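You operate a simulated robot arm through the tools that you are given. There is no shell and no other tool. Be economical: measure what you need, move in short steps, check, and stop when the job is done.

You run a simulated robot arm. Do the job below in one go: nothing can be reset, and whatever is moved stays where it is left.

Task
Cream the toe of the loafer on the drip tray and buff it up.
Fine: cream from the white jar with the dauber, then the buffing block till the dull patch is gone; both go back where they lay and the lid goes back on. Set down upright: dauber brush. A coat counts when it lies all over at full strength: go over it till it gets no stronger. What is to be rubbed or washed off counts as gone when no trace of it is left.
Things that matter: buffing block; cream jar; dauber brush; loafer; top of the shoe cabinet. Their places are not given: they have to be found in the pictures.

It is judged by the outcome, as a careful person would: the job done as asked, and still so three seconds after it is handed in. It fails if anything else is knocked over, pushed out of place, dropped, spilled or broken. Lids that push on must go on centred and level and be pressed home; caps that screw on are set level and turned clockwise until they are tight.

Robot
A 6-joint arm with a two-finger parallel gripper, fixed in place. Base frame: the origin is at the foot of the arm, x ahead of it, y to its left, z up; the work surface is at about z = 780. Readings come in mm, degrees, newtons and seconds.
With the tool pointing down near the work surface it reaches from about 420 to 860 mm from the base axis. Its first joint turns from -115.0 to 115.0 degrees. Payload 4.2 kg.
Tool frame: the origin (TCP) lies between the finger pads and is the grasp point; the fingertips stand 23 mm ahead of it; z points along the fingers, y is the line along which they close. Largest opening 94 mm; finger width 38, thickness 10; the body of the gripper, 54 by 96 mm, starts 39 mm behind the TCP.
Orientation is that of the tool frame in the base frame, as a unit quaternion [x, y, z, w]. With the fingers straight down and closing along the base's y, the tool's x points along the base's -x, its y along +y and its z along -z.

Tools
- The arm moves only by the tool jog_arm. Its argument "plan" is a list of rows, each an object (a shift or turn left out is 0, a gripper value left out holds the last) with "linear": the shift along the tool's x, y, z in units of 400 mm (1.0 is 400 mm), a list of three; "turn": the turn, a rotation vector about the tool's x, y, z in units of 120 degrees (1.0 is 120 degrees), a list of three. In form: [{"linear": [dx, dy, dz], "turn": [ax, ay, az]}, ...]. A call has 1 to 10 rows; each row is the pose to reach, as a shift and turn from the pose commanded when the call began, along the tool's axes at that moment. "jaw" is the opening, from 0 (shut) to 1 (fully open), set as the call begins (left out, the last holds). A call with a number of a shift or a turn outside -1 to 1 is refused whole. Rows are played at 5 a second. More than 50 mm and 8.6 degrees between two rows, or a gripper value outside its range, and nothing of the call is played. A pose out of reach is approached as far as the arm can. The call stops where the force on the tool passes 50 N (or 10 N more than at its start, if that is more) or the arm is blocked; 0.2 s more then pass. Each finger travels about 108 mm/s and halts on what it meets, pressing with about 44 N; the grip force reading is that of the motor and also rises with nothing between the fingers. The clock runs only during rows and for 0.2 s after the last one: add rows that repeat a pose to give the fingers time. The reply holds the time, the measured pose of the TCP, the force on the tool along the base axes, the opening and the grip force, in the units named above and with some noise, with the torque about the TCP (base axes, N m) and any sound that the robot's microphone picked up.
- Cameras (640 x 400 px; columns grow to the right, rows downward): "scene" is fixed at [219.4, 497.9, 1583.2]; the picture's right is [-0.73, -0.68, 0.00], its down [-0.53, 0.57, -0.63] and it looks along [0.43, -0.46, -0.78] (base axes); focal length 355 px, centre (320, 200). "wrist" rides on the gripper at [86, 16, -75] in the tool frame; the picture's right is [-0.18, 0.98, 0.00], its down [-0.58, -0.11, -0.81] and it looks along [-0.79, -0.15, 0.59] (tool axes); focal length 243 px, centre (320, 200).
- camera(camera): a new picture of that camera. The clock stands still meanwhile.
- slide_trunk(by): slides the trunk up (or, below 0, down) by that many mm; the arm rides with it, the base frame stays. It gives what a move gives, with no picture.
- measure_at(camera, pixels): for up to 12 pixels [column, row] of the newest picture of that camera ("zoom" is the newest enlarged one), the place [x, y, z] in the base frame of the surface seen there, good to about 2 mm. The clock stands still meanwhile.
- inspect(camera, box): a new picture of the part [left, top, right, bottom] of that camera's present view, enlarged. The clock stands still meanwhile.
- hand_in(): hands the job in; it is judged then, once.

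Keep the steps short. Do not move on a guess: measure, check each grasp and each placing, and mend mistakes. In all there are 80 turns and 54 pictures (those below and enlarged ones count). Leave the gripper open and the arm clear of the work at the hand-in unless told otherwise, and finish with a single line.

The tools are called after "Emit:" as a command line: name --argument value ..., lists and objects as JSON in quotes. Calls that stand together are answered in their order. jog_arm: Moves the arm, as the interface text tells. Its arguments: {"type":"object","properties":{"plan":{"type":"array"},"jaw":{"type":"number"}},"required":["plan"]} The other tools are called the same way: slide_trunk (by) slides the trunk up or down; camera (camera) takes a picture; measure_at (camera, pixels) gives the place of the surface under pixels of a picture; inspect (camera, box) takes an enlarged picture of a part of a camera's view; hand_in () hands the job in.

At the start:

```text
t: 0.0
position: [593.6, -107.5, 1096.7]
orientation: [0.0, 1.0, 0.0, 0.0]
contact_force: [0.1, 0.1, -0.3]
ft_torque: [0.01, 0.02, 0.01]
gripper_width: 93.9
grasp_force: 0.0
trunk travel left (down, up): [-775.0, 215.0]
```

scene: 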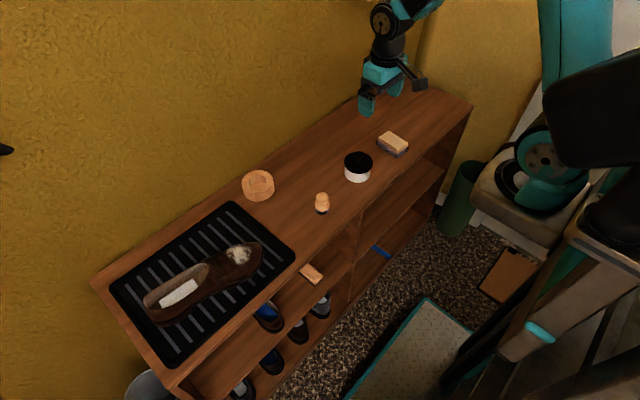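
wrist: 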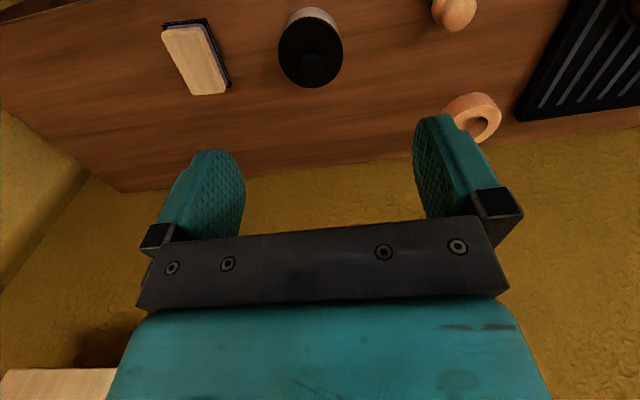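

I see a loafer on the tray, with a dull patch around (238,252). The jar with its black lid is at (357,167), the dauber at (322,203), the block at (392,144) and a wooden ring at (258,185). I'll enlarge these parts next.

Emit:
inspect --camera "scene" --box '[300, 120, 428, 220]'

Emit:
inspect --camera "scene" --box '[130, 210, 290, 330]'

Emit:
measure_at --camera "scene" --pixels '[[357, 160], [357, 177], [322, 196], [321, 208], [392, 140], [380, 141], [407, 149], [392, 153], [258, 180], [238, 252], [340, 200], [300, 220]]'

```text
4.00 times, centred on (364, 170) of scene
```

zoom: 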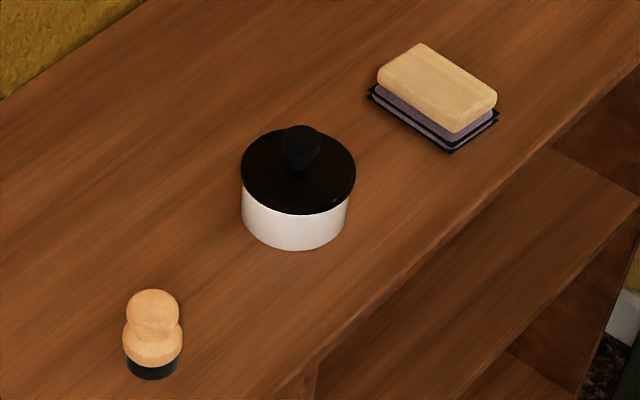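

```text
3.33 times, centred on (210, 270) of scene
```

zoom: 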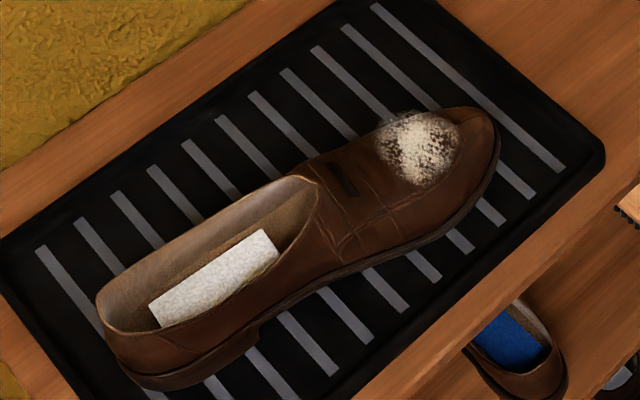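

```text
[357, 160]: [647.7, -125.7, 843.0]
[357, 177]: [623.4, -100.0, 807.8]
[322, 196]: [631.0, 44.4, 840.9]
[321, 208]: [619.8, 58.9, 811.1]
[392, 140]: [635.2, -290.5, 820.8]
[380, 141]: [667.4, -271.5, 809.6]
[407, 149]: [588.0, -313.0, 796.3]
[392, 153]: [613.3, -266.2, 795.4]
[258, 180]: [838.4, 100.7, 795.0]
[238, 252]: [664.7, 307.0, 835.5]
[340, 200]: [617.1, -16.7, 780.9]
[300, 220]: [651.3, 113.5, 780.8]
```

The newest zoom is of the shoe, so I'll measure the patch and the toe surface in it.

Emit:
measure_at --camera "zoom" --pixels '[[380, 140], [400, 120], [430, 115], [455, 125], [462, 145], [450, 168], [430, 185], [405, 170], [420, 145], [490, 130], [480, 190], [360, 190]]'

Emit:
inspect --camera "scene" --box '[325, 140, 389, 190]'

```text
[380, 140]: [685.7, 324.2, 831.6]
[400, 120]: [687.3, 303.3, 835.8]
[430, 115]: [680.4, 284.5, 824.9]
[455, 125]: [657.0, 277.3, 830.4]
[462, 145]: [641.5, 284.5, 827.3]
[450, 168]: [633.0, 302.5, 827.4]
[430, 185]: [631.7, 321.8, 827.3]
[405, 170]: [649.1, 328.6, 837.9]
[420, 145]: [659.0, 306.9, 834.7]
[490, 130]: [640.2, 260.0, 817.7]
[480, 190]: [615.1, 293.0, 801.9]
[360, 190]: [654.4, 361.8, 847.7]
```

```text
8.00 times, centred on (357, 165) of scene
```

zoom: 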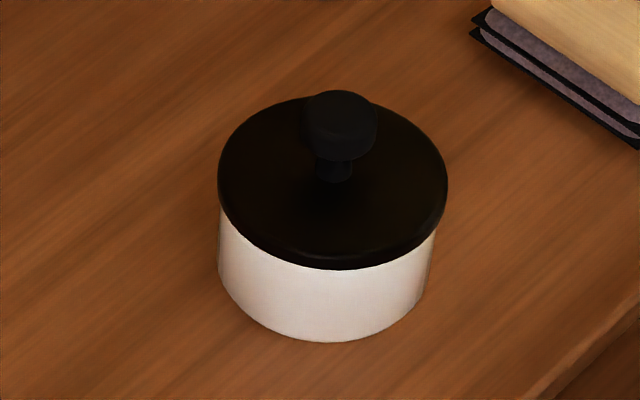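

Emit:
measure_at --camera "zoom" --pixels '[[340, 110], [312, 115], [370, 115], [340, 140], [225, 180], [440, 180], [335, 255], [250, 130], [410, 130], [335, 335], [230, 280], [420, 300]]'

Emit:
inspect --camera "scene" --box '[290, 180, 354, 220]'

```text
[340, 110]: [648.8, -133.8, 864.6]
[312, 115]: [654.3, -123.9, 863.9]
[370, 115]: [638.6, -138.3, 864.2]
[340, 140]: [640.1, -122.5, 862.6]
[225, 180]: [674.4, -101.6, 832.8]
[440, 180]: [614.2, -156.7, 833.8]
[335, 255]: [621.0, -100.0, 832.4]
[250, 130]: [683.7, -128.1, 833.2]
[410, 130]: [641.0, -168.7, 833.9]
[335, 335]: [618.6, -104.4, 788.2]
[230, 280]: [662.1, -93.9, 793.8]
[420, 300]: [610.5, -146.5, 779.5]
```

```text
10.00 times, centred on (322, 200) of scene
```

zoom: 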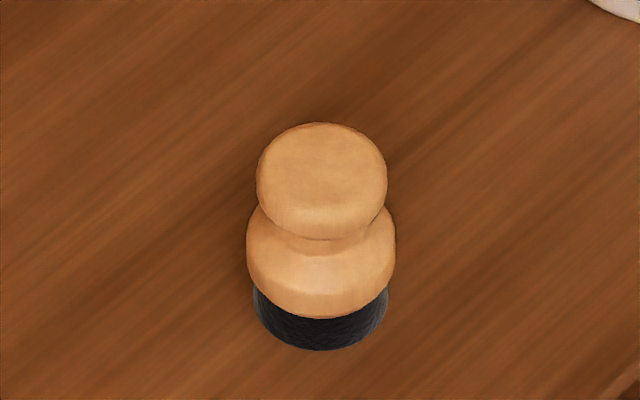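

Emit:
measure_at --camera "zoom" --pixels '[[320, 135], [265, 180], [380, 180], [320, 220], [320, 180], [255, 250], [388, 250], [320, 290], [320, 345], [262, 310], [378, 315], [320, 330]]'

Emit:
inspect --camera "scene" --box '[370, 120, 418, 160]'

```text
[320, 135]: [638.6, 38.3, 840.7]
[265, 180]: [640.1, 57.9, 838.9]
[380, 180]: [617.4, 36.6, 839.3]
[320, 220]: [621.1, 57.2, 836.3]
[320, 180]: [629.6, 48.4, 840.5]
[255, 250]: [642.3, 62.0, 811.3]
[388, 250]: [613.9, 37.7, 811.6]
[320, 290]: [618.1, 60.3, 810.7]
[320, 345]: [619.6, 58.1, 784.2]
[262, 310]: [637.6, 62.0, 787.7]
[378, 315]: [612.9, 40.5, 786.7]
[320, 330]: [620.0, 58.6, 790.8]
```

```text
10.00 times, centred on (394, 140) of scene
```

zoom: 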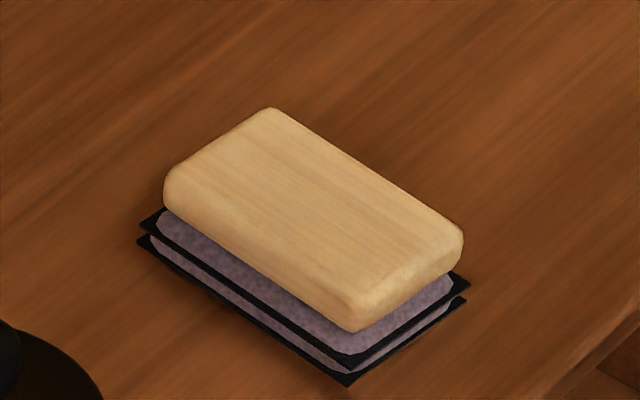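

Emit:
measure_at --camera "zoom" --pixels '[[270, 112], [175, 175], [455, 230], [355, 315], [315, 210], [145, 218], [462, 285], [352, 360], [352, 382], [140, 240], [462, 302], [250, 265]]'

Emit:
camera --camera "wrist"

```text
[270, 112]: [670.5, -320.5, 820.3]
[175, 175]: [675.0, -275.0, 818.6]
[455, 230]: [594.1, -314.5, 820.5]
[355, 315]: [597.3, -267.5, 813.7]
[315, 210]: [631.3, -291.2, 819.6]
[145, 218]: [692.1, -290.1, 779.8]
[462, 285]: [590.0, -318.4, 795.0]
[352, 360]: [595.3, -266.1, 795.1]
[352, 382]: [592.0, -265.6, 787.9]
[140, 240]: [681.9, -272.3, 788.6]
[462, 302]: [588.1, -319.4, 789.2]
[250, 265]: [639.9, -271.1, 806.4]
```

```text
46 pictures are left
```

wrist: 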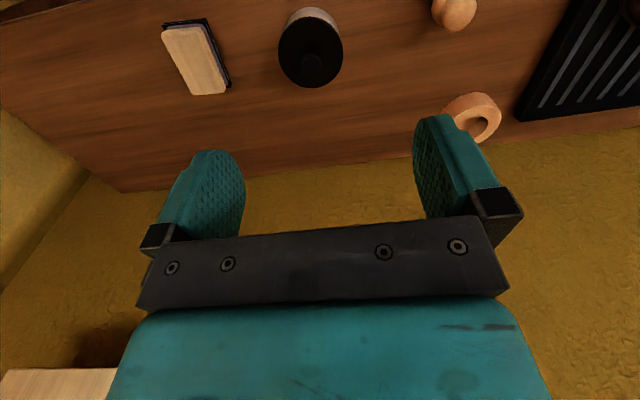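

The jar lid is centred near (645.5, -131). Its top is at z≈833 and its knob top at z≈864. The dauber is centred near (629, 48). I'll move above the knob with the gripper open and check from there.

Emit:
jog_arm --plan '[{"linear": [-0.0325, -0.0147, 0.104]}, {"linear": [-0.065, -0.0294, 0.208]}, {"linear": [-0.0975, -0.044, 0.312]}, {"linear": [-0.13, -0.0588, 0.4167]}, {"linear": [-0.13, -0.0588, 0.4167]}]' --jaw 1

Emit:
camera --camera "wrist"

```text
t: 1.2
position: [644.9, -132.1, 929.8]
orientation: [0.0, 1.0, 0.0, 0.0]
contact_force: [0.3, 1.1, -0.1]
ft_torque: [-0.01, 0.0, 0.0]
gripper_width: 94.1
grasp_force: 0.0
trunk travel left (down, up): [-775.0, 215.0]
```

```text
45 pictures are left
```

wrist: 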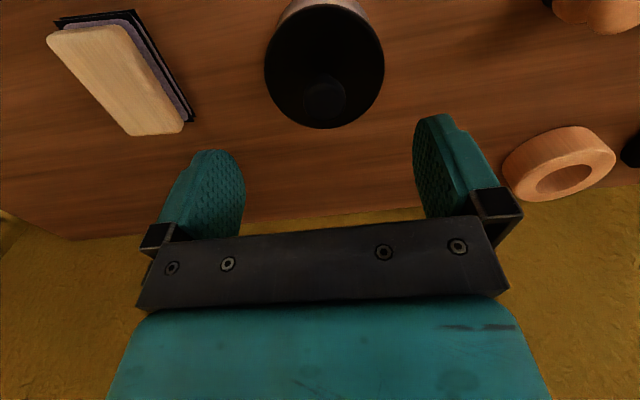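

Emit:
measure_at --camera "wrist" --pixels '[[324, 102], [305, 100], [343, 100], [324, 82], [324, 118], [270, 70], [380, 65], [325, 10], [310, 124], [285, 105], [370, 105]]'

Emit:
inspect --camera "wrist" --box '[240, 0, 400, 140]'

```text
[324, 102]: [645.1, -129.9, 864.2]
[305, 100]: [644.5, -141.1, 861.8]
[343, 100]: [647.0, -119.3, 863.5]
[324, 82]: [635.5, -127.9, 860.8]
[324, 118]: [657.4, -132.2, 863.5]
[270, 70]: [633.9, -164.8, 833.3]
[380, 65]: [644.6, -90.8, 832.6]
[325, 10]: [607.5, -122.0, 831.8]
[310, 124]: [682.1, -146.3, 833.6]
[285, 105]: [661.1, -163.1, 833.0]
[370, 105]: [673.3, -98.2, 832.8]
```

```text
2.86 times, centred on (320, 70) of wrist
```

zoom: 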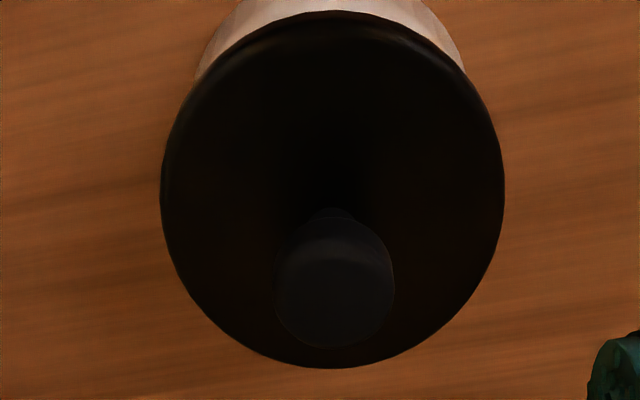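

The knob is centred at (646.5, -130.2), so the alignment is good. I'll descend to z≈859 (fingertips at 836) and then close.

Emit:
jog_arm --plan '[{"linear": [-0.003, 0.0045, 0.09]}, {"linear": [-0.003, 0.0045, 0.15]}, {"linear": [-0.003, 0.0045, 0.176]}, {"linear": [-0.003, 0.0045, 0.176]}]'

Emit:
jog_arm --plan '[{"linear": [0, 0, 0]}, {"linear": [0, 0, 0]}, {"linear": [0, 0, 0]}, {"linear": [0, 0, 0]}]' --jaw 0

```text
t: 2.2
position: [647.6, -129.8, 859.1]
orientation: [-0.001, 1.0, 0.001, 0.0]
contact_force: [0.7, 0.1, 0.0]
ft_torque: [-0.02, 0.04, -0.01]
gripper_width: 93.9
grasp_force: 0.1
trunk travel left (down, up): [-775.0, 215.0]
```

```text
t: 3.2
position: [647.0, -130.1, 858.9]
orientation: [0.0, 1.0, 0.0, -0.001]
contact_force: [0.7, 0.9, 0.2]
ft_torque: [0.03, 0.01, 0.0]
gripper_width: 25.9
grasp_force: 43.7
trunk travel left (down, up): [-775.0, 215.0]
heard: snap
```

The knob is held at a width of 25.9, and I heard a snap. I'll lift a little and look.

Emit:
jog_arm --plan '[{"linear": [0, 0, -0.005]}, {"linear": [0, 0, -0.01]}, {"linear": [0, 0, -0.02]}, {"linear": [0, 0, -0.03]}, {"linear": [0, 0, -0.03]}]'

Emit:
inspect --camera "scene" --box '[317, 120, 397, 190]'

```text
t: 4.4
position: [646.9, -129.4, 869.5]
orientation: [0.0, 1.0, -0.001, 0.0]
contact_force: [-0.2, -0.2, 0.2]
ft_torque: [0.0, 0.0, 0.03]
gripper_width: 25.9
grasp_force: 44.0
trunk travel left (down, up): [-775.0, 215.0]
```

```text
5.71 times, centred on (357, 155) of scene
```

zoom: 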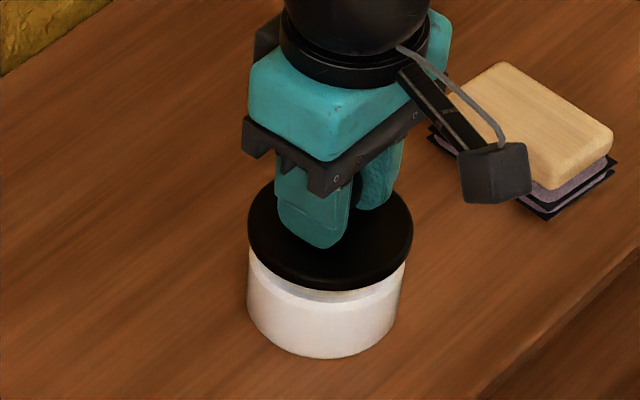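

The lid is coming off and the jar is staying put. I'll lift it clear and check.

Emit:
jog_arm --plan '[{"linear": [0, 0, -0.07]}, {"linear": [0, 0, -0.14]}, {"linear": [0, 0, -0.2]}, {"linear": [0, 0, -0.2]}]'

Emit:
inspect --camera "scene" --box '[300, 70, 428, 190]'

```text
t: 5.4
position: [645.6, -128.9, 953.4]
orientation: [0.0, 1.0, -0.001, 0.0]
contact_force: [0.2, -0.3, -0.6]
ft_torque: [0.0, 0.01, 0.0]
gripper_width: 25.9
grasp_force: 43.4
trunk travel left (down, up): [-775.0, 215.0]
```

```text
3.33 times, centred on (364, 130) of scene
```

zoom: 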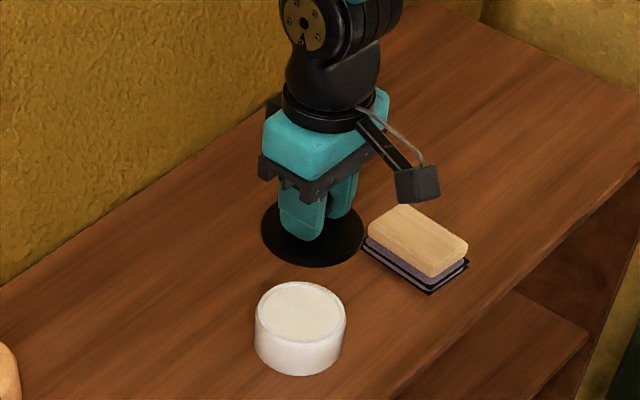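

The lid is off and the cream is visible. I'll measure the rim and the cream in this zoom, along with the lid's underside.

Emit:
measure_at --camera "zoom" --pixels '[[300, 311], [275, 310], [325, 310], [300, 290], [300, 330], [257, 310], [343, 310], [300, 340], [300, 285], [340, 225], [300, 265]]'

Emit:
camera --camera "scene"

```text
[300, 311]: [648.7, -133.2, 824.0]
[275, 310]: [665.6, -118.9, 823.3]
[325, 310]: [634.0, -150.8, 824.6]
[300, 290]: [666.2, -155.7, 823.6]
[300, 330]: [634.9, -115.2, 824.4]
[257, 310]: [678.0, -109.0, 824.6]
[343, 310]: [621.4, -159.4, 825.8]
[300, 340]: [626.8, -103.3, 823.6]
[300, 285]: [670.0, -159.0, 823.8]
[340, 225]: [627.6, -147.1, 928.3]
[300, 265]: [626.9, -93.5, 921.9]
```

```text
41 pictures are left
```

scene: 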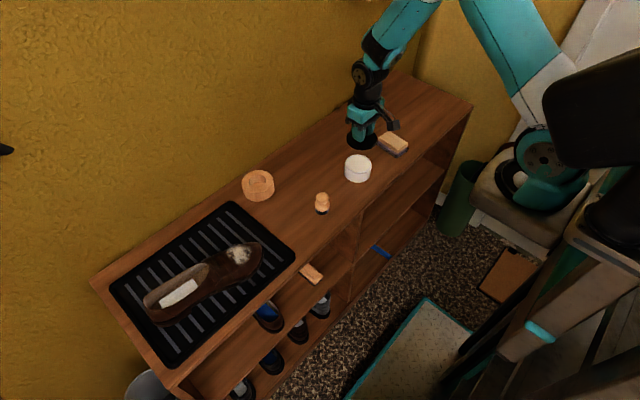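

The cream surface is at z≈824 and the jar centre is near (648, -132). I'll carry the lid to free surface at (755, -40) and go most of the way down.

Emit:
jog_arm --plan '[{"linear": [-0.068, 0.056, 0]}, {"linear": [-0.136, 0.111, 0]}, {"linear": [-0.204, 0.167, 0]}, {"linear": [-0.2725, 0.2225, 0]}, {"linear": [-0.2725, 0.2225, 0.1]}, {"linear": [-0.2725, 0.2225, 0.2]}, {"linear": [-0.2725, 0.2225, 0.28]}, {"linear": [-0.2725, 0.2225, 0.31]}, {"linear": [-0.2725, 0.2225, 0.31]}]'

Emit:
inspect --camera "scene" --box '[260, 80, 388, 220]'

```text
t: 7.4
position: [756.8, -41.5, 828.2]
orientation: [0.0, 1.0, 0.001, 0.0]
contact_force: [-0.4, -0.1, 0.1]
ft_torque: [0.01, -0.01, 0.02]
gripper_width: 25.7
grasp_force: 44.4
trunk travel left (down, up): [-775.0, 215.0]
```

```text
2.86 times, centred on (324, 150) of scene
```

zoom: 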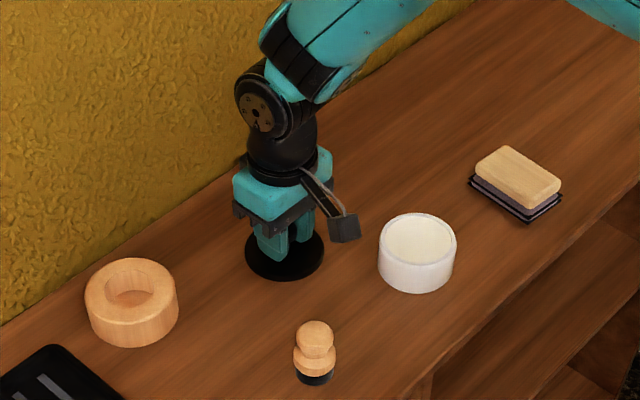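

The lid is about 10 mm above the table. I'll lower it slowly until it touches.

Emit:
jog_arm --plan '[{"linear": [0, 0, 0.008]}, {"linear": [0, 0, 0.014]}, {"linear": [0, 0, 0.02]}, {"linear": [0, 0, 0.025]}, {"linear": [0, 0, 0.029]}, {"linear": [0, 0, 0.033]}, {"linear": [0, 0, 0.033]}]'

```text
t: 9.0
position: [756.0, -39.9, 812.9]
orientation: [0.0, 1.0, 0.0, 0.0]
contact_force: [0.0, -0.4, -2.4]
ft_torque: [-0.01, 0.0, -0.07]
gripper_width: 25.7
grasp_force: 43.7
trunk travel left (down, up): [-775.0, 215.0]
```

Emit:
jog_arm --plan '[{"linear": [0, 0, 0.002]}, {"linear": [0, 0, 0.004]}, {"linear": [0, 0, 0.004]}]'

Emit:
inspect --camera "scene" --box '[325, 140, 389, 190]'

```text
t: 9.8
position: [756.4, -40.4, 813.7]
orientation: [0.0, 1.0, 0.0, 0.001]
contact_force: [-0.5, 0.3, 12.4]
ft_torque: [0.05, 0.1, 0.03]
gripper_width: 26.0
grasp_force: 44.0
trunk travel left (down, up): [-775.0, 215.0]
```

```text
8.00 times, centred on (357, 165) of scene
```

zoom: 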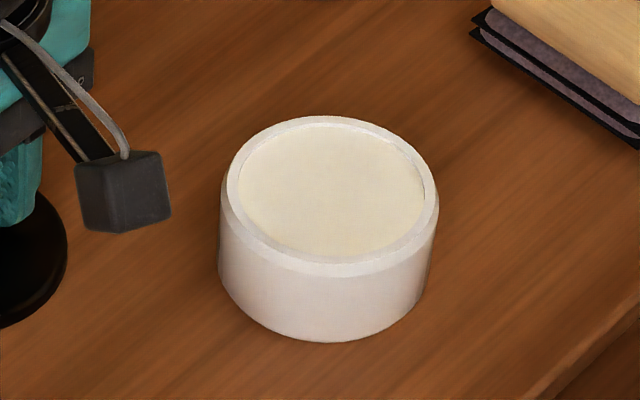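

The lid is resting on the table with 12 N upward. I'll open the fingers, rise, and measure the jar rim in the zoom.

Emit:
measure_at --camera "zoom" --pixels '[[230, 190], [433, 190], [332, 120], [332, 265], [260, 138], [405, 245], [332, 185], [280, 185], [380, 185], [405, 138], [260, 245]]'

Emit:
jog_arm --plan '[{"linear": [0, 0, -0.003]}, {"linear": [0, 0, -0.003]}, {"linear": [0, 0, -0.003]}, {"linear": [0, 0, -0.003]}, {"linear": [0, 0, -0.1]}, {"linear": [0, 0, -0.2]}, {"linear": [0, 0, -0.3]}, {"linear": [0, 0, -0.3]}]' --jaw 1

Emit:
camera --camera "wrist"

```text
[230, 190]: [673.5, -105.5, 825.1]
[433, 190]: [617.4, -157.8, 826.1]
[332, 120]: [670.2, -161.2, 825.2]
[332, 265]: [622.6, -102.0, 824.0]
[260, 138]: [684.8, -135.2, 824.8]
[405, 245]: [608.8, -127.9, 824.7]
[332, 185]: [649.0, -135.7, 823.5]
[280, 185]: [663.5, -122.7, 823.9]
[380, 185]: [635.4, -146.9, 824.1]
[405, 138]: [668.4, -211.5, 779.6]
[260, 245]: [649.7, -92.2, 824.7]
```

```text
t: 11.6
position: [754.6, -41.8, 932.1]
orientation: [0.0, 1.0, 0.0, -0.001]
contact_force: [0.3, 0.5, 0.3]
ft_torque: [0.01, 0.02, 0.01]
gripper_width: 94.1
grasp_force: 0.2
trunk travel left (down, up): [-775.0, 215.0]
```

```text
38 pictures are left
```

wrist: 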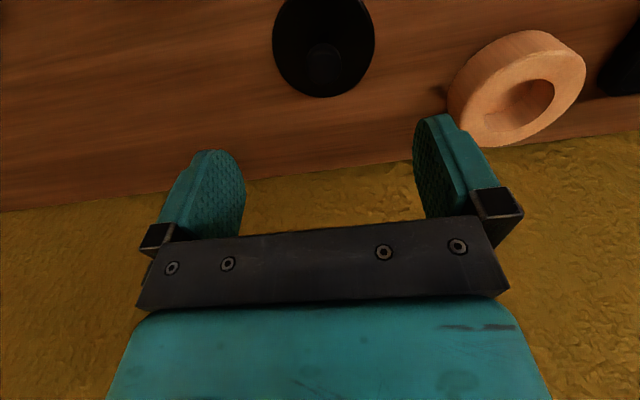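

The lid stands level. The jar centre works out at (646.3, -131.5). Next I'll go above the dauber.

Emit:
jog_arm --plan '[{"linear": [0.079, 0.056, 0]}, {"linear": [0.158, 0.112, 0]}, {"linear": [0.237, 0.168, 0]}, {"linear": [0.315, 0.2235, 0]}, {"linear": [0.315, 0.2235, 0.07]}, {"linear": [0.315, 0.2235, 0.07]}]'

Emit:
camera --camera "wrist"

```text
t: 13.0
position: [631.5, 49.9, 904.6]
orientation: [0.001, 1.0, 0.0, 0.001]
contact_force: [-0.3, -0.4, 0.1]
ft_torque: [0.02, 0.01, -0.01]
gripper_width: 93.9
grasp_force: 0.1
trunk travel left (down, up): [-775.0, 215.0]
```

```text
37 pictures are left
```

wrist: 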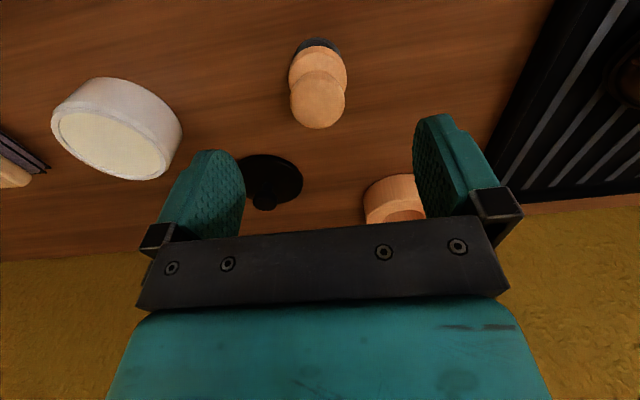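

Emit:
measure_at --camera "wrist" --pixels '[[317, 98], [293, 100], [342, 100], [317, 76], [317, 124], [291, 65], [346, 65], [330, 45], [245, 165], [265, 205], [300, 180]]'

```text
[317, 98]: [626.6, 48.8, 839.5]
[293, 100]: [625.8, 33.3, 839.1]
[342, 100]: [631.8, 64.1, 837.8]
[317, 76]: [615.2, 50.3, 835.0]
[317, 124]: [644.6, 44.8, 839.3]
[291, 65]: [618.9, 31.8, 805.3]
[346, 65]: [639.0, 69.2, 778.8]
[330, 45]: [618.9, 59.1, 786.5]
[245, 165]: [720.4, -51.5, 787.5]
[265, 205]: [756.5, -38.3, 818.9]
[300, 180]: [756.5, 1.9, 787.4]
```

The dauber centre is (629, 48.5) and its top is at z 840. I'll descend so the TCP is at z≈838, which grips the upper knob only.

Emit:
jog_arm --plan '[{"linear": [0.005, -0.003, 0.08]}, {"linear": [0.005, -0.003, 0.14]}, {"linear": [0.005, -0.003, 0.1665]}, {"linear": [0.005, -0.003, 0.1665]}]'

Emit:
jog_arm --plan '[{"linear": [0, 0, 0]}, {"linear": [0, 0, 0]}, {"linear": [0, 0, 0]}, {"linear": [0, 0, 0]}]' --jaw 0

Emit:
inspect --camera "scene" --box '[290, 160, 354, 220]'

```text
t: 14.0
position: [627.9, 47.8, 836.9]
orientation: [0.0, 1.0, 0.0, 0.0]
contact_force: [0.0, -0.1, -0.6]
ft_torque: [0.0, -0.05, 0.05]
gripper_width: 93.8
grasp_force: 0.0
trunk travel left (down, up): [-775.0, 215.0]
```

```text
t: 15.0
position: [627.2, 48.1, 837.0]
orientation: [0.0, 1.0, 0.0, 0.0]
contact_force: [0.8, -0.3, 0.7]
ft_torque: [-0.02, -0.03, 0.01]
gripper_width: 32.8
grasp_force: 43.8
trunk travel left (down, up): [-775.0, 215.0]
```

```text
6.67 times, centred on (322, 190) of scene
```

zoom: 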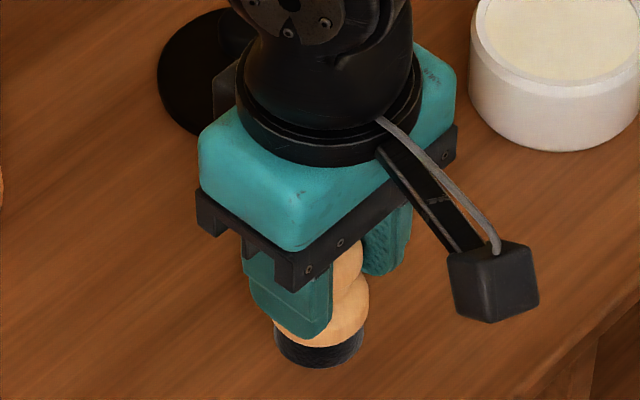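

The dauber is held. I'll lift it, carry it over the jar centre, and lower it towards the cream.

Emit:
jog_arm --plan '[{"linear": [0, 0, -0.1]}, {"linear": [0, 0, -0.19]}, {"linear": [-0.01, -0.09, -0.19]}, {"linear": [-0.02, -0.19, -0.19]}, {"linear": [-0.03, -0.29, -0.19]}, {"linear": [-0.04, -0.39, -0.19]}, {"linear": [-0.0445, -0.449, -0.19]}, {"linear": [-0.0445, -0.449, -0.13]}, {"linear": [-0.0445, -0.449, -0.13]}]'

Emit:
inspect --camera "scene" --box '[317, 110, 397, 190]'

```text
t: 17.0
position: [646.0, -132.3, 889.5]
orientation: [0.0, 1.0, -0.001, 0.0]
contact_force: [-1.4, 0.1, -1.0]
ft_torque: [-0.01, -0.01, 0.02]
gripper_width: 32.8
grasp_force: 43.7
trunk travel left (down, up): [-775.0, 215.0]
```

```text
5.00 times, centred on (357, 150) of scene
```

zoom: 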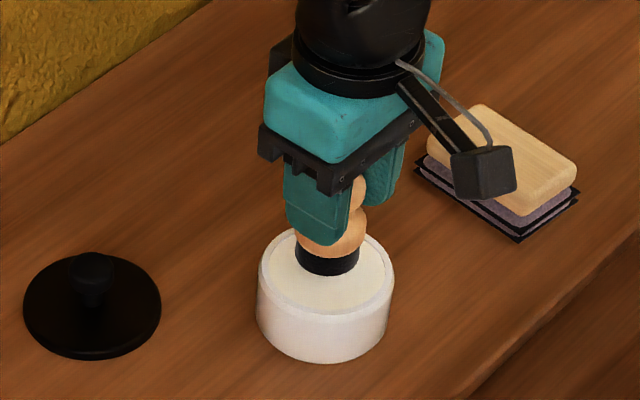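

The brush is centred just above the cream. I'll press it in gently with a small swirl and then lift.

Emit:
jog_arm --plan '[{"linear": [0, 0, 0.015]}, {"linear": [0, 0, 0.025]}, {"linear": [0, 0, 0.031]}, {"linear": [0.012, 0, 0.031]}, {"linear": [0, 0.012, 0.031]}, {"linear": [-0.012, 0, 0.031]}, {"linear": [0, -0.012, 0.031]}, {"linear": [0, 0, 0.031]}]'

```text
t: 18.4
position: [648.7, -129.8, 880.4]
orientation: [0.002, 1.0, -0.001, -0.001]
contact_force: [-7.4, -4.8, 28.5]
ft_torque: [-0.06, 0.11, -0.01]
gripper_width: 32.4
grasp_force: 43.9
trunk travel left (down, up): [-775.0, 215.0]
stopped in row 6: the force on the tool passed its limit at 53 N (the readings are from after the stop); the commanded pose is now the measured one
```

The cream surface is firm and pushed back with about 50 N, so the brush has been pressed onto it. I'll lift and check the brush and jar.

Emit:
jog_arm --plan '[{"linear": [0, 0, -0.06]}, {"linear": [0, 0, -0.14]}, {"linear": [0, 0, -0.14]}]'

Emit:
inspect --camera "scene" --box '[317, 100, 397, 190]'

Emit:
camera --camera "wrist"

```text
t: 19.2
position: [647.9, -129.9, 934.3]
orientation: [0.001, 1.0, 0.0, -0.002]
contact_force: [-0.8, -0.7, -0.7]
ft_torque: [0.03, 0.02, -0.01]
gripper_width: 32.7
grasp_force: 44.0
trunk travel left (down, up): [-775.0, 215.0]
```

```text
4.44 times, centred on (357, 145) of scene
```

zoom: 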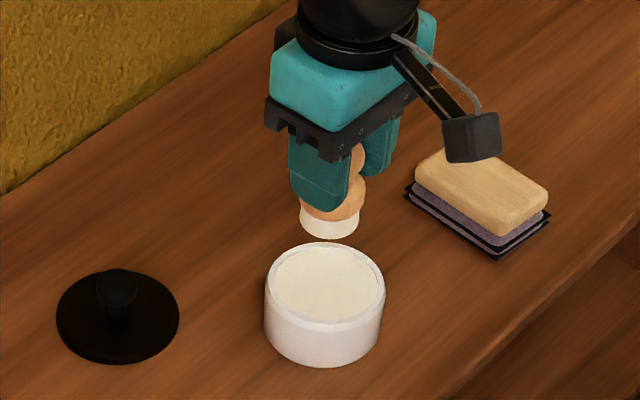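

```text
33 pictures are left
```

wrist: 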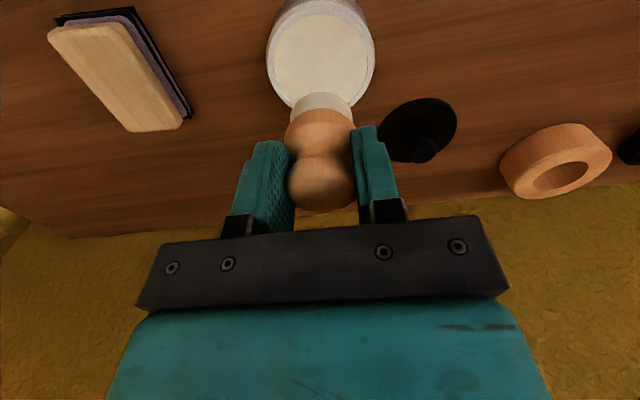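

The brush is fully loaded with cream. I'll measure the brush bottom and whether the jar shifted.

Emit:
measure_at --camera "zoom" --pixels '[[328, 238], [302, 222], [357, 222], [270, 285], [382, 285], [325, 247], [325, 322], [340, 205]]'

```text
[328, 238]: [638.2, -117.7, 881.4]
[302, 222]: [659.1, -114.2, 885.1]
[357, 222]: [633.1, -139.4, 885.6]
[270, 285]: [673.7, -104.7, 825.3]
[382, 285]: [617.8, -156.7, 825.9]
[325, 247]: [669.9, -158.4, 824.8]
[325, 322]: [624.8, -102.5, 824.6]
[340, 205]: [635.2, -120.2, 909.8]
```

The jar hasn't moved, and the brush bottom is 56.5 mm below the TCP. I'll carry it across towards the shoe at z≈934.

Emit:
jog_arm --plan '[{"linear": [0, 0.11, 0]}, {"linear": [0, 0.22, 0]}, {"linear": [0, 0.33, 0]}, {"linear": [0, 0.44, 0]}, {"linear": [0, 0.55, 0]}, {"linear": [-0.01, 0.66, 0]}, {"linear": [-0.02, 0.77, 0]}, {"linear": [-0.025, 0.88, 0]}, {"linear": [-0.025, 0.98, 0]}, {"linear": [-0.025, 0.98, 0]}]'

Emit:
jog_arm --plan '[{"linear": [0, 0.1, 0]}, {"linear": [0, 0.1, 0.05]}, {"linear": [0, 0.1, 0.05]}]'

Emit:
inspect --camera "scene" --box '[180, 180, 300, 290]'

```text
t: 21.4
position: [657.8, 262.8, 934.5]
orientation: [0.002, 1.0, -0.002, -0.001]
contact_force: [-0.1, 0.5, -1.4]
ft_torque: [0.01, -0.01, 0.06]
gripper_width: 32.8
grasp_force: 44.3
trunk travel left (down, up): [-775.0, 215.0]
```

```text
t: 22.2
position: [659.2, 302.2, 911.4]
orientation: [0.002, 1.0, -0.001, -0.001]
contact_force: [0.2, -1.2, -0.8]
ft_torque: [0.05, 0.0, -0.03]
gripper_width: 32.7
grasp_force: 43.8
trunk travel left (down, up): [-775.0, 215.0]
```

```text
3.64 times, centred on (240, 235) of scene
```

zoom: 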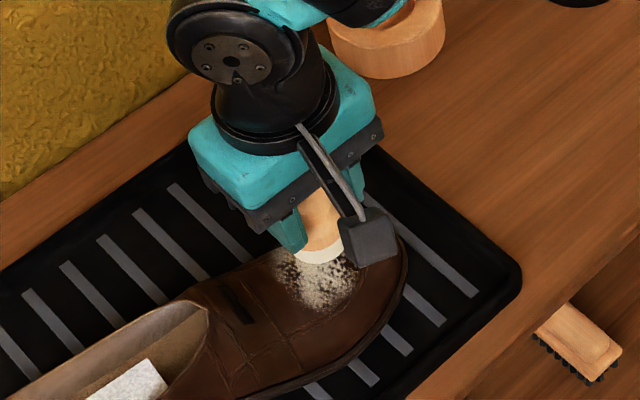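

The brush is above the patch, about 19 mm up. I'll lower gently to make contact.

Emit:
jog_arm --plan '[{"linear": [0, 0.004, 0.025]}, {"linear": [0, 0.004, 0.036]}, {"linear": [0, 0.004, 0.041]}, {"linear": [0, 0.004, 0.0445]}, {"linear": [0, 0.004, 0.0445]}]'

```text
t: 23.4
position: [659.7, 303.4, 894.4]
orientation: [0.001, 1.0, -0.001, -0.001]
contact_force: [0.5, -0.4, -0.7]
ft_torque: [0.0, -0.02, -0.01]
gripper_width: 32.9
grasp_force: 43.8
trunk travel left (down, up): [-775.0, 215.0]
```

Emit:
jog_arm --plan '[{"linear": [0, 0, 0.0025]}, {"linear": [0, 0, 0.005]}, {"linear": [0, 0, 0.0075]}, {"linear": [0, 0, 0.01]}, {"linear": [0, 0, 0.01]}]'

```text
t: 24.6
position: [659.3, 303.2, 892.7]
orientation: [0.001, 1.0, -0.001, -0.001]
contact_force: [-0.9, 0.2, 5.6]
ft_torque: [0.1, 0.0, -0.01]
gripper_width: 32.7
grasp_force: 44.2
trunk travel left (down, up): [-775.0, 215.0]
```

Contact is light at 5.6 N. Next I'll stroke in a ring around the patch, following the curve a little lower at the edges.

Emit:
jog_arm --plan '[{"linear": [-0.0375, 0, 0.004]}, {"linear": [-0.025, 0.03, 0.004]}, {"linear": [0, 0.045, 0.002]}, {"linear": [0.03, 0.03, 0.006]}, {"linear": [0.045, 0, 0.012]}, {"linear": [0.03, -0.03, 0.014]}, {"linear": [0, -0.045, 0.012]}, {"linear": [-0.03, -0.03, 0.012]}, {"linear": [-0.0375, 0, 0.004]}, {"linear": [0, 0, 0.003]}]'

Emit:
inspect --camera "scene" --box '[180, 180, 300, 290]'

```text
t: 26.8
position: [659.6, 304.8, 892.6]
orientation: [0.0, 1.0, 0.002, -0.001]
contact_force: [7.7, -3.3, 18.4]
ft_torque: [0.21, -0.42, -0.08]
gripper_width: 32.6
grasp_force: 44.0
trunk travel left (down, up): [-775.0, 215.0]
```

```text
3.64 times, centred on (240, 235) of scene
```

zoom: 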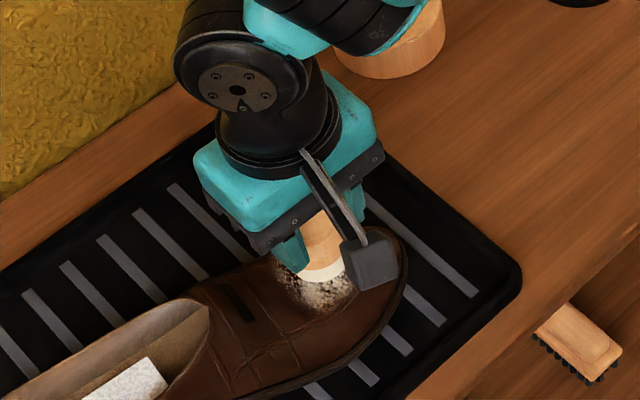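

The patch is changing where it's been stroked, at 18 N. I'll do another outer ring and an inner one.

Emit:
jog_arm --plan '[{"linear": [-0.05, 0, 0.006]}, {"linear": [-0.035, 0.04, 0.004]}, {"linear": [0, 0.055, 0.0]}, {"linear": [0.04, 0.04, 0.006]}, {"linear": [0.06, 0, 0.014]}, {"linear": [0.04, -0.04, 0.016]}, {"linear": [0, -0.055, 0.014]}, {"linear": [-0.04, -0.04, 0.014]}, {"linear": [-0.05, 0, 0.006]}, {"linear": [0, 0, 0]}]'

Emit:
jog_arm --plan '[{"linear": [-0.025, 0, 0.002]}, {"linear": [0, 0.03, 0.0]}, {"linear": [0.03, 0, 0.004]}, {"linear": [0, -0.03, 0.004]}, {"linear": [-0.025, 0, 0.002]}, {"linear": [0, 0, 0]}, {"linear": [0, 0, -0.06]}, {"linear": [0, -0.1, -0.12]}, {"linear": [0, -0.22, -0.12]}, {"linear": [0, -0.34, -0.12]}]'

Emit:
inspect --camera "scene" --box '[196, 216, 292, 290]'

```text
t: 27.3
position: [679.6, 310.2, 892.0]
orientation: [0.005, 1.0, -0.001, 0.001]
contact_force: [3.8, -5.3, 14.8]
ft_torque: [0.01, 0.02, 0.02]
gripper_width: 32.5
grasp_force: 43.9
trunk travel left (down, up): [-775.0, 215.0]
stopped in row 2: the force on the tool passed its limit at 53 N (the readings are from after the stop); the commanded pose is now the measured one
```

```text
t: 29.5
position: [675.9, 175.3, 939.6]
orientation: [0.005, 1.0, -0.002, 0.0]
contact_force: [0.3, 0.1, -1.6]
ft_torque: [-0.05, -0.03, -0.02]
gripper_width: 32.5
grasp_force: 44.3
trunk travel left (down, up): [-775.0, 215.0]
```

```text
5.41 times, centred on (244, 253) of scene
```

zoom: 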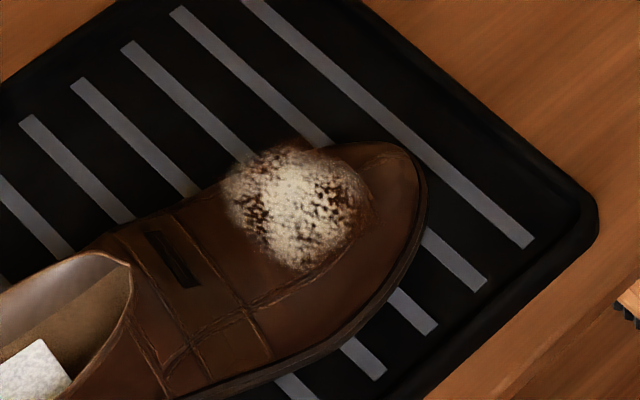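

The patch looks whiter overall, with some brown gaps at the centre-left, and the shoe hasn't shifted. I'll look closer.

Emit:
inspect --camera "scene" --box '[218, 236, 266, 270]'

```text
11.76 times, centred on (242, 253) of scene
```

zoom: 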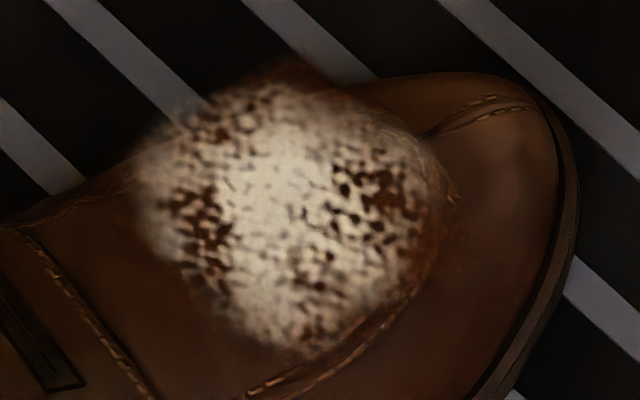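

Solid cream lies in the middle strip and it's speckled at the sides. I'll measure the patch limits and heights in this view.

Emit:
measure_at --camera "zoom" --pixels '[[290, 210], [190, 220], [150, 200], [210, 120], [280, 80], [350, 130], [380, 190], [435, 180], [410, 250], [330, 280], [300, 345], [230, 290]]'

```text
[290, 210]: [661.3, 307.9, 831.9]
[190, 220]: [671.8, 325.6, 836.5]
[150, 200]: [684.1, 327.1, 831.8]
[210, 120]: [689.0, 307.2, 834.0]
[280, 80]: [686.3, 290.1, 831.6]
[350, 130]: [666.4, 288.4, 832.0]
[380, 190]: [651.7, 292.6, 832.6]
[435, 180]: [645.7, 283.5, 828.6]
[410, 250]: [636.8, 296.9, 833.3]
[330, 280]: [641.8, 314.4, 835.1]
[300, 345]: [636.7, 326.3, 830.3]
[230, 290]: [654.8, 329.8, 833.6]
```

I'll go back over the patch centre, hovering just above contact.

Emit:
jog_arm --plan '[{"linear": [0.01, 0.11, 0]}, {"linear": [0.03, 0.22, 0]}, {"linear": [0.0375, 0.3275, 0]}, {"linear": [0.0375, 0.3275, 0.08]}, {"linear": [0.0375, 0.3275, 0.106]}, {"linear": [0.0375, 0.3275, 0.106]}]'

```text
t: 30.9
position: [664.6, 305.1, 896.5]
orientation: [0.005, 1.0, -0.002, -0.001]
contact_force: [-0.4, -0.4, -0.5]
ft_torque: [0.01, -0.02, -0.01]
gripper_width: 32.6
grasp_force: 44.5
trunk travel left (down, up): [-775.0, 215.0]
```

Emit:
jog_arm --plan '[{"linear": [0.006, 0.005, 0.013]}, {"linear": [-0.031, 0.005, 0.016]}, {"linear": [-0.02, 0.0315, 0.015]}, {"linear": [0.006, 0.0425, 0.013]}, {"linear": [0.0325, 0.0315, 0.016]}, {"linear": [0.044, 0.005, 0.02]}, {"linear": [0.0325, -0.0215, 0.021]}, {"linear": [0.006, -0.0325, 0.021]}, {"linear": [-0.02, -0.0215, 0.019]}, {"linear": [-0.031, 0.005, 0.015]}]'

```text
t: 33.1
position: [677.2, 304.9, 891.6]
orientation: [0.008, 1.0, -0.003, 0.001]
contact_force: [5.2, -18.3, 26.4]
ft_torque: [-0.53, 0.05, 0.13]
gripper_width: 32.7
grasp_force: 44.0
trunk travel left (down, up): [-775.0, 215.0]
```

Emit:
jog_arm --plan '[{"linear": [0.0, -0.03, 0.005]}, {"linear": [0.0375, -0.045, 0.007]}, {"linear": [0.07, -0.03, 0.007]}, {"linear": [0.082, 0, 0.006]}, {"linear": [0.07, 0.0265, 0.002]}, {"linear": [0.0375, 0.042, -0.001]}, {"linear": [0.008, 0.032, 0.001]}, {"linear": [0, 0, 0]}, {"linear": [0.0375, 0, -0.002]}, {"linear": [0.0375, 0, -0.03]}]'

Emit:
jog_arm --plan '[{"linear": [0, 0, -0.06]}, {"linear": [0, -0.1, -0.1]}, {"linear": [0, -0.2, -0.1]}, {"linear": [0, -0.3, -0.1]}, {"linear": [0, -0.34, -0.1]}]'

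Emit:
inspect --camera "scene" --box '[218, 236, 266, 270]'

```text
t: 34.1
position: [648.1, 303.1, 891.9]
orientation: [0.01, 1.0, -0.004, 0.002]
contact_force: [-1.2, -9.7, 21.2]
ft_torque: [-0.15, -0.2, -0.11]
gripper_width: 32.8
grasp_force: 44.3
trunk travel left (down, up): [-775.0, 215.0]
stopped in row 4: the force on the tool passed its limit at 55 N (the readings are from after the stop); the commanded pose is now the measured one
```

```text
t: 35.3
position: [644.0, 166.9, 929.7]
orientation: [0.008, 1.0, -0.004, 0.0]
contact_force: [0.2, -1.6, -1.0]
ft_torque: [0.0, -0.01, -0.01]
gripper_width: 32.9
grasp_force: 43.9
trunk travel left (down, up): [-775.0, 215.0]
```

```text
11.76 times, centred on (242, 253) of scene
```

zoom: 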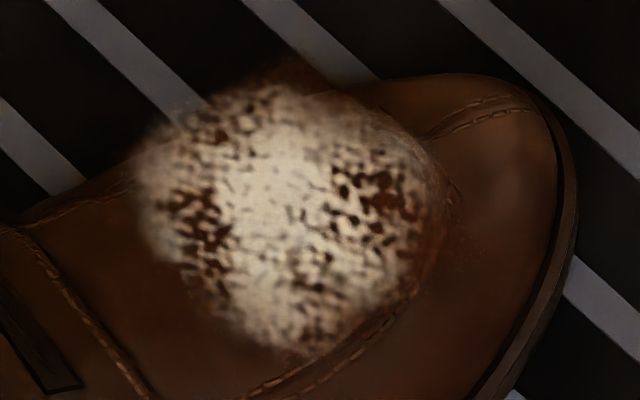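

The look barely changed. I'll check whether the brush still carries cream.

Emit:
inspect --camera "scene" --box '[260, 170, 330, 225]'

Emit:
inspect --camera "wrist" --box '[240, 60, 400, 220]'

```text
7.27 times, centred on (295, 198) of scene
```

zoom: 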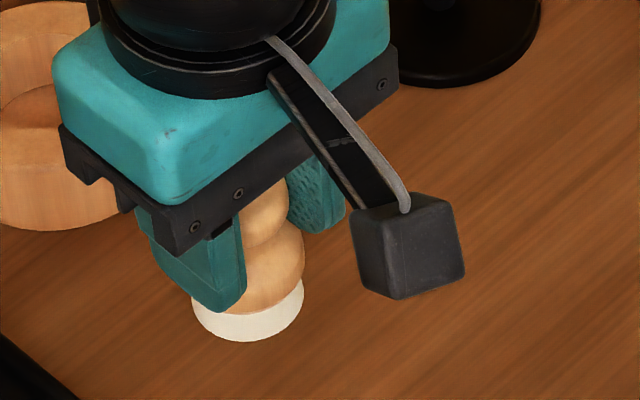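

```text
2.50 times, centred on (320, 140) of wrist
```

zoom: 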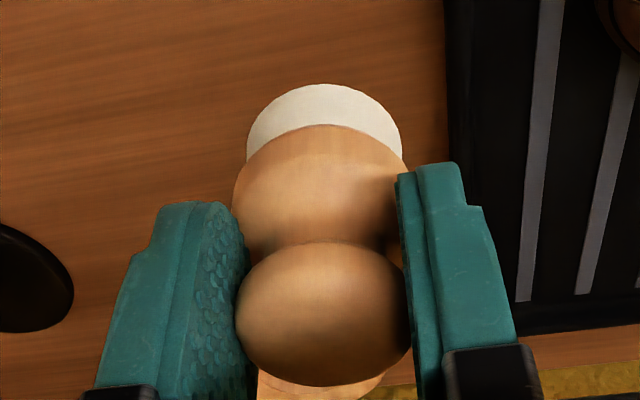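

Emit:
inspect --camera "scene" --box '[130, 210, 290, 330]'

```text
3.33 times, centred on (210, 270) of scene
```

zoom: 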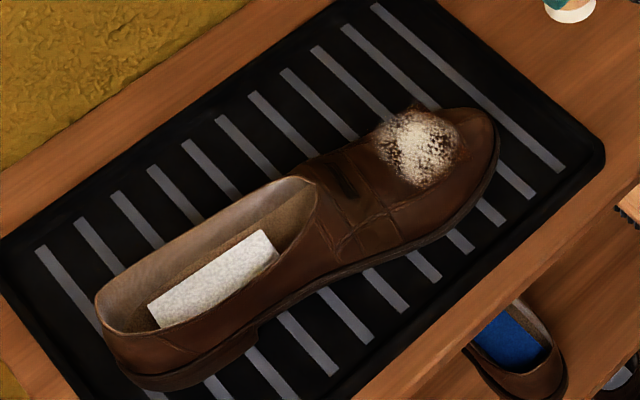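

The shoe is unmoved. I can't easily tell cream from patch at this scale, so I'll bring the wrist camera near the toe for a close look.

Emit:
jog_arm --plan '[{"linear": [0.02, 0.08, 0]}, {"linear": [0.035, 0.1575, -0.01]}, {"linear": [0.035, 0.1575, -0.01]}]'

Emit:
inspect --camera "wrist" --box '[344, 40, 504, 140]'

```text
t: 36.1
position: [631.4, 229.5, 931.6]
orientation: [0.01, 1.0, -0.004, 0.0]
contact_force: [-0.6, -0.2, -0.3]
ft_torque: [-0.02, -0.02, -0.02]
gripper_width: 32.7
grasp_force: 43.9
trunk travel left (down, up): [-775.0, 215.0]
```

```text
4.00 times, centred on (424, 90) of wrist
```

zoom: 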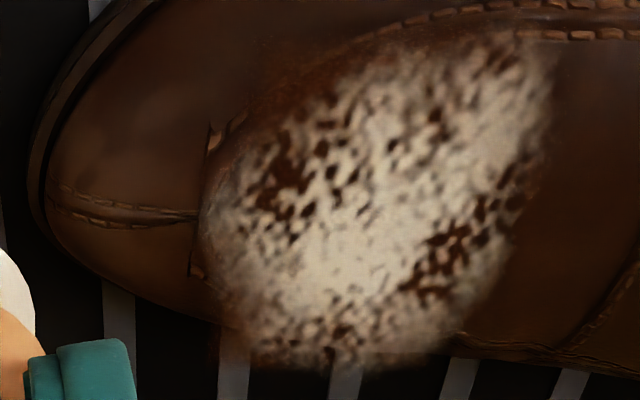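

This is a good close view. I'll work the toe-side half with several strokes and compare from this same viewpoint.

Emit:
jog_arm --plan '[{"linear": [-0.02, 0.08, 0]}, {"linear": [-0.0465, 0.164, 0]}, {"linear": [-0.0465, 0.164, 0.09]}, {"linear": [-0.0465, 0.164, 0.105]}, {"linear": [-0.0665, 0.154, 0.105]}, {"linear": [-0.0865, 0.154, 0.105]}, {"linear": [-0.0665, 0.164, 0.105]}, {"linear": [-0.0465, 0.174, 0.105]}, {"linear": [-0.0265, 0.174, 0.107]}, {"linear": [-0.0465, 0.164, 0.105]}]'

Emit:
jog_arm --plan '[{"linear": [-0.02, -0.01, 0]}, {"linear": [-0.04, -0.01, 0]}, {"linear": [-0.06, 0, 0]}, {"linear": [-0.05, 0.02, 0]}, {"linear": [-0.03, 0.02, -0.002]}, {"linear": [-0.01, 0.02, 0]}, {"linear": [0.01, 0.02, 0.003]}, {"linear": [0.01, 0, 0.003]}, {"linear": [-0.01, -0.02, 0.003]}, {"linear": [-0.03, -0.02, 0.002]}]'

```text
t: 38.3
position: [650.2, 296.3, 890.3]
orientation: [0.008, 1.0, -0.005, 0.001]
contact_force: [-0.1, 0.6, -0.3]
ft_torque: [-0.01, 0.0, -0.02]
gripper_width: 32.8
grasp_force: 43.7
trunk travel left (down, up): [-775.0, 215.0]
```

```text
t: 40.5
position: [661.9, 286.4, 887.7]
orientation: [0.009, 1.0, -0.005, -0.001]
contact_force: [-1.8, -0.6, 3.7]
ft_torque: [0.03, 0.13, 0.04]
gripper_width: 32.7
grasp_force: 43.8
trunk travel left (down, up): [-775.0, 215.0]
```

The force is small here, so I'll press about 3 mm deeper and stroke.

Emit:
jog_arm --plan '[{"linear": [0, 0, 0.008]}, {"linear": [0.02, 0, 0.008]}, {"linear": [0.04, 0.01, 0.008]}, {"linear": [0.05, 0.03, 0.004]}, {"linear": [0.03, 0.03, 0.002]}, {"linear": [0.0, 0.03, 0.001]}, {"linear": [-0.02, 0.02, 0.002]}, {"linear": [0, 0.005, 0.006]}, {"linear": [0.03, 0.01, 0.008]}, {"linear": [0.03, 0.01, 0.008]}]'

Emit:
jog_arm --plan '[{"linear": [0, 0, -0.06]}, {"linear": [0.0, -0.07, -0.107]}, {"linear": [0.048, -0.153, -0.107]}, {"linear": [0.048, -0.153, -0.107]}]'

Emit:
inspect --camera "wrist" --box '[344, 40, 504, 140]'

```text
t: 42.7
position: [653.0, 290.0, 888.1]
orientation: [0.01, 1.0, -0.005, 0.001]
contact_force: [5.9, -4.7, 12.1]
ft_torque: [-0.1, -0.37, -0.15]
gripper_width: 32.7
grasp_force: 43.8
trunk travel left (down, up): [-775.0, 215.0]
```

```text
t: 43.7
position: [630.0, 230.8, 928.2]
orientation: [0.009, 1.0, -0.006, 0.0]
contact_force: [-0.6, -0.5, -0.3]
ft_torque: [0.02, 0.02, -0.01]
gripper_width: 32.6
grasp_force: 43.7
trunk travel left (down, up): [-775.0, 215.0]
```

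```text
4.00 times, centred on (424, 90) of wrist
```

zoom: 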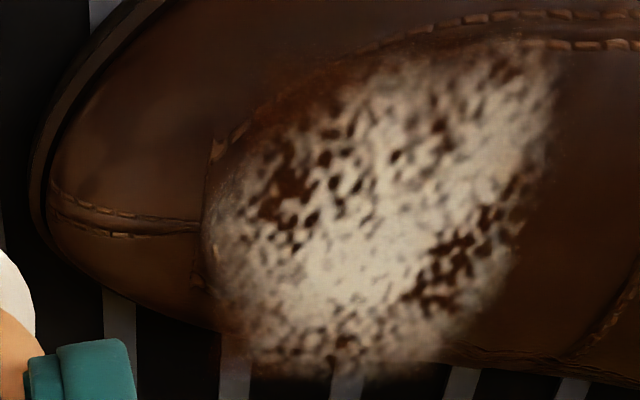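

The cream shows as a brown film spreading around the speckles on the toe side. The dull specks lie over it and will go when I buff. The vamp side (image right) shows less film, so I'll stroke there next.

Emit:
jog_arm --plan '[{"linear": [-0.03, 0.11, 0]}, {"linear": [-0.075, 0.228, 0]}, {"linear": [-0.075, 0.228, 0.06]}, {"linear": [-0.075, 0.228, 0.082]}, {"linear": [-0.075, 0.228, 0.09]}, {"linear": [-0.075, 0.228, 0.094]}, {"linear": [-0.075, 0.228, 0.094]}]'

```text
refused: row 2 steps farther than a row can; nothing moved
```

Emit:
jog_arm --plan '[{"linear": [-0.03, 0.11, 0]}, {"linear": [-0.075, 0.218, 0]}, {"linear": [-0.075, 0.228, 0.06]}, {"linear": [-0.075, 0.228, 0.082]}, {"linear": [-0.075, 0.228, 0.09]}, {"linear": [-0.075, 0.228, 0.094]}, {"linear": [-0.075, 0.228, 0.094]}]'

```text
t: 45.3
position: [662.3, 321.2, 894.9]
orientation: [0.01, 1.0, -0.004, 0.002]
contact_force: [-3.8, -5.1, 30.8]
ft_torque: [0.2, 0.19, 0.07]
gripper_width: 32.4
grasp_force: 44.3
trunk travel left (down, up): [-775.0, 215.0]
```

Contact is 31 N at z 895. I'll stroke across x here, a bit lighter.

Emit:
jog_arm --plan '[{"linear": [0, 0, -0.006]}, {"linear": [-0.02, 0, -0.005]}, {"linear": [-0.04, -0.005, -0.002]}, {"linear": [-0.05, -0.02, 0.002]}, {"linear": [-0.03, -0.005, -0.003]}, {"linear": [0, 0.01, -0.006]}, {"linear": [0.025, 0.01, -0.004]}, {"linear": [0.045, 0.005, 0.002]}, {"linear": [0.06, -0.01, 0.008]}, {"linear": [0.04, -0.015, 0.002]}]'

Emit:
jog_arm --plan '[{"linear": [-0.03, 0.01, -0.006]}, {"linear": [-0.06, 0.01, -0.006]}, {"linear": [-0.085, 0, 0]}, {"linear": [-0.09, -0.02, 0.002]}, {"linear": [-0.07, 0, -0.004]}, {"linear": [-0.04, 0.02, -0.008]}, {"linear": [-0.01, 0.02, -0.006]}, {"linear": [0.01, 0.01, 0.002]}, {"linear": [-0.01, 0, 0]}]'

```text
t: 47.5
position: [643.8, 315.8, 894.3]
orientation: [0.007, 1.0, -0.004, 0.001]
contact_force: [-9.6, 2.8, 33.8]
ft_torque: [0.67, -0.13, 0.2]
gripper_width: 32.7
grasp_force: 44.3
trunk travel left (down, up): [-775.0, 215.0]
```

```text
t: 49.5
position: [648.7, 317.3, 894.8]
orientation: [0.006, 1.0, -0.004, 0.0]
contact_force: [-9.7, 1.4, 38.5]
ft_torque: [0.74, -0.06, 0.17]
gripper_width: 32.5
grasp_force: 44.2
trunk travel left (down, up): [-775.0, 215.0]
```

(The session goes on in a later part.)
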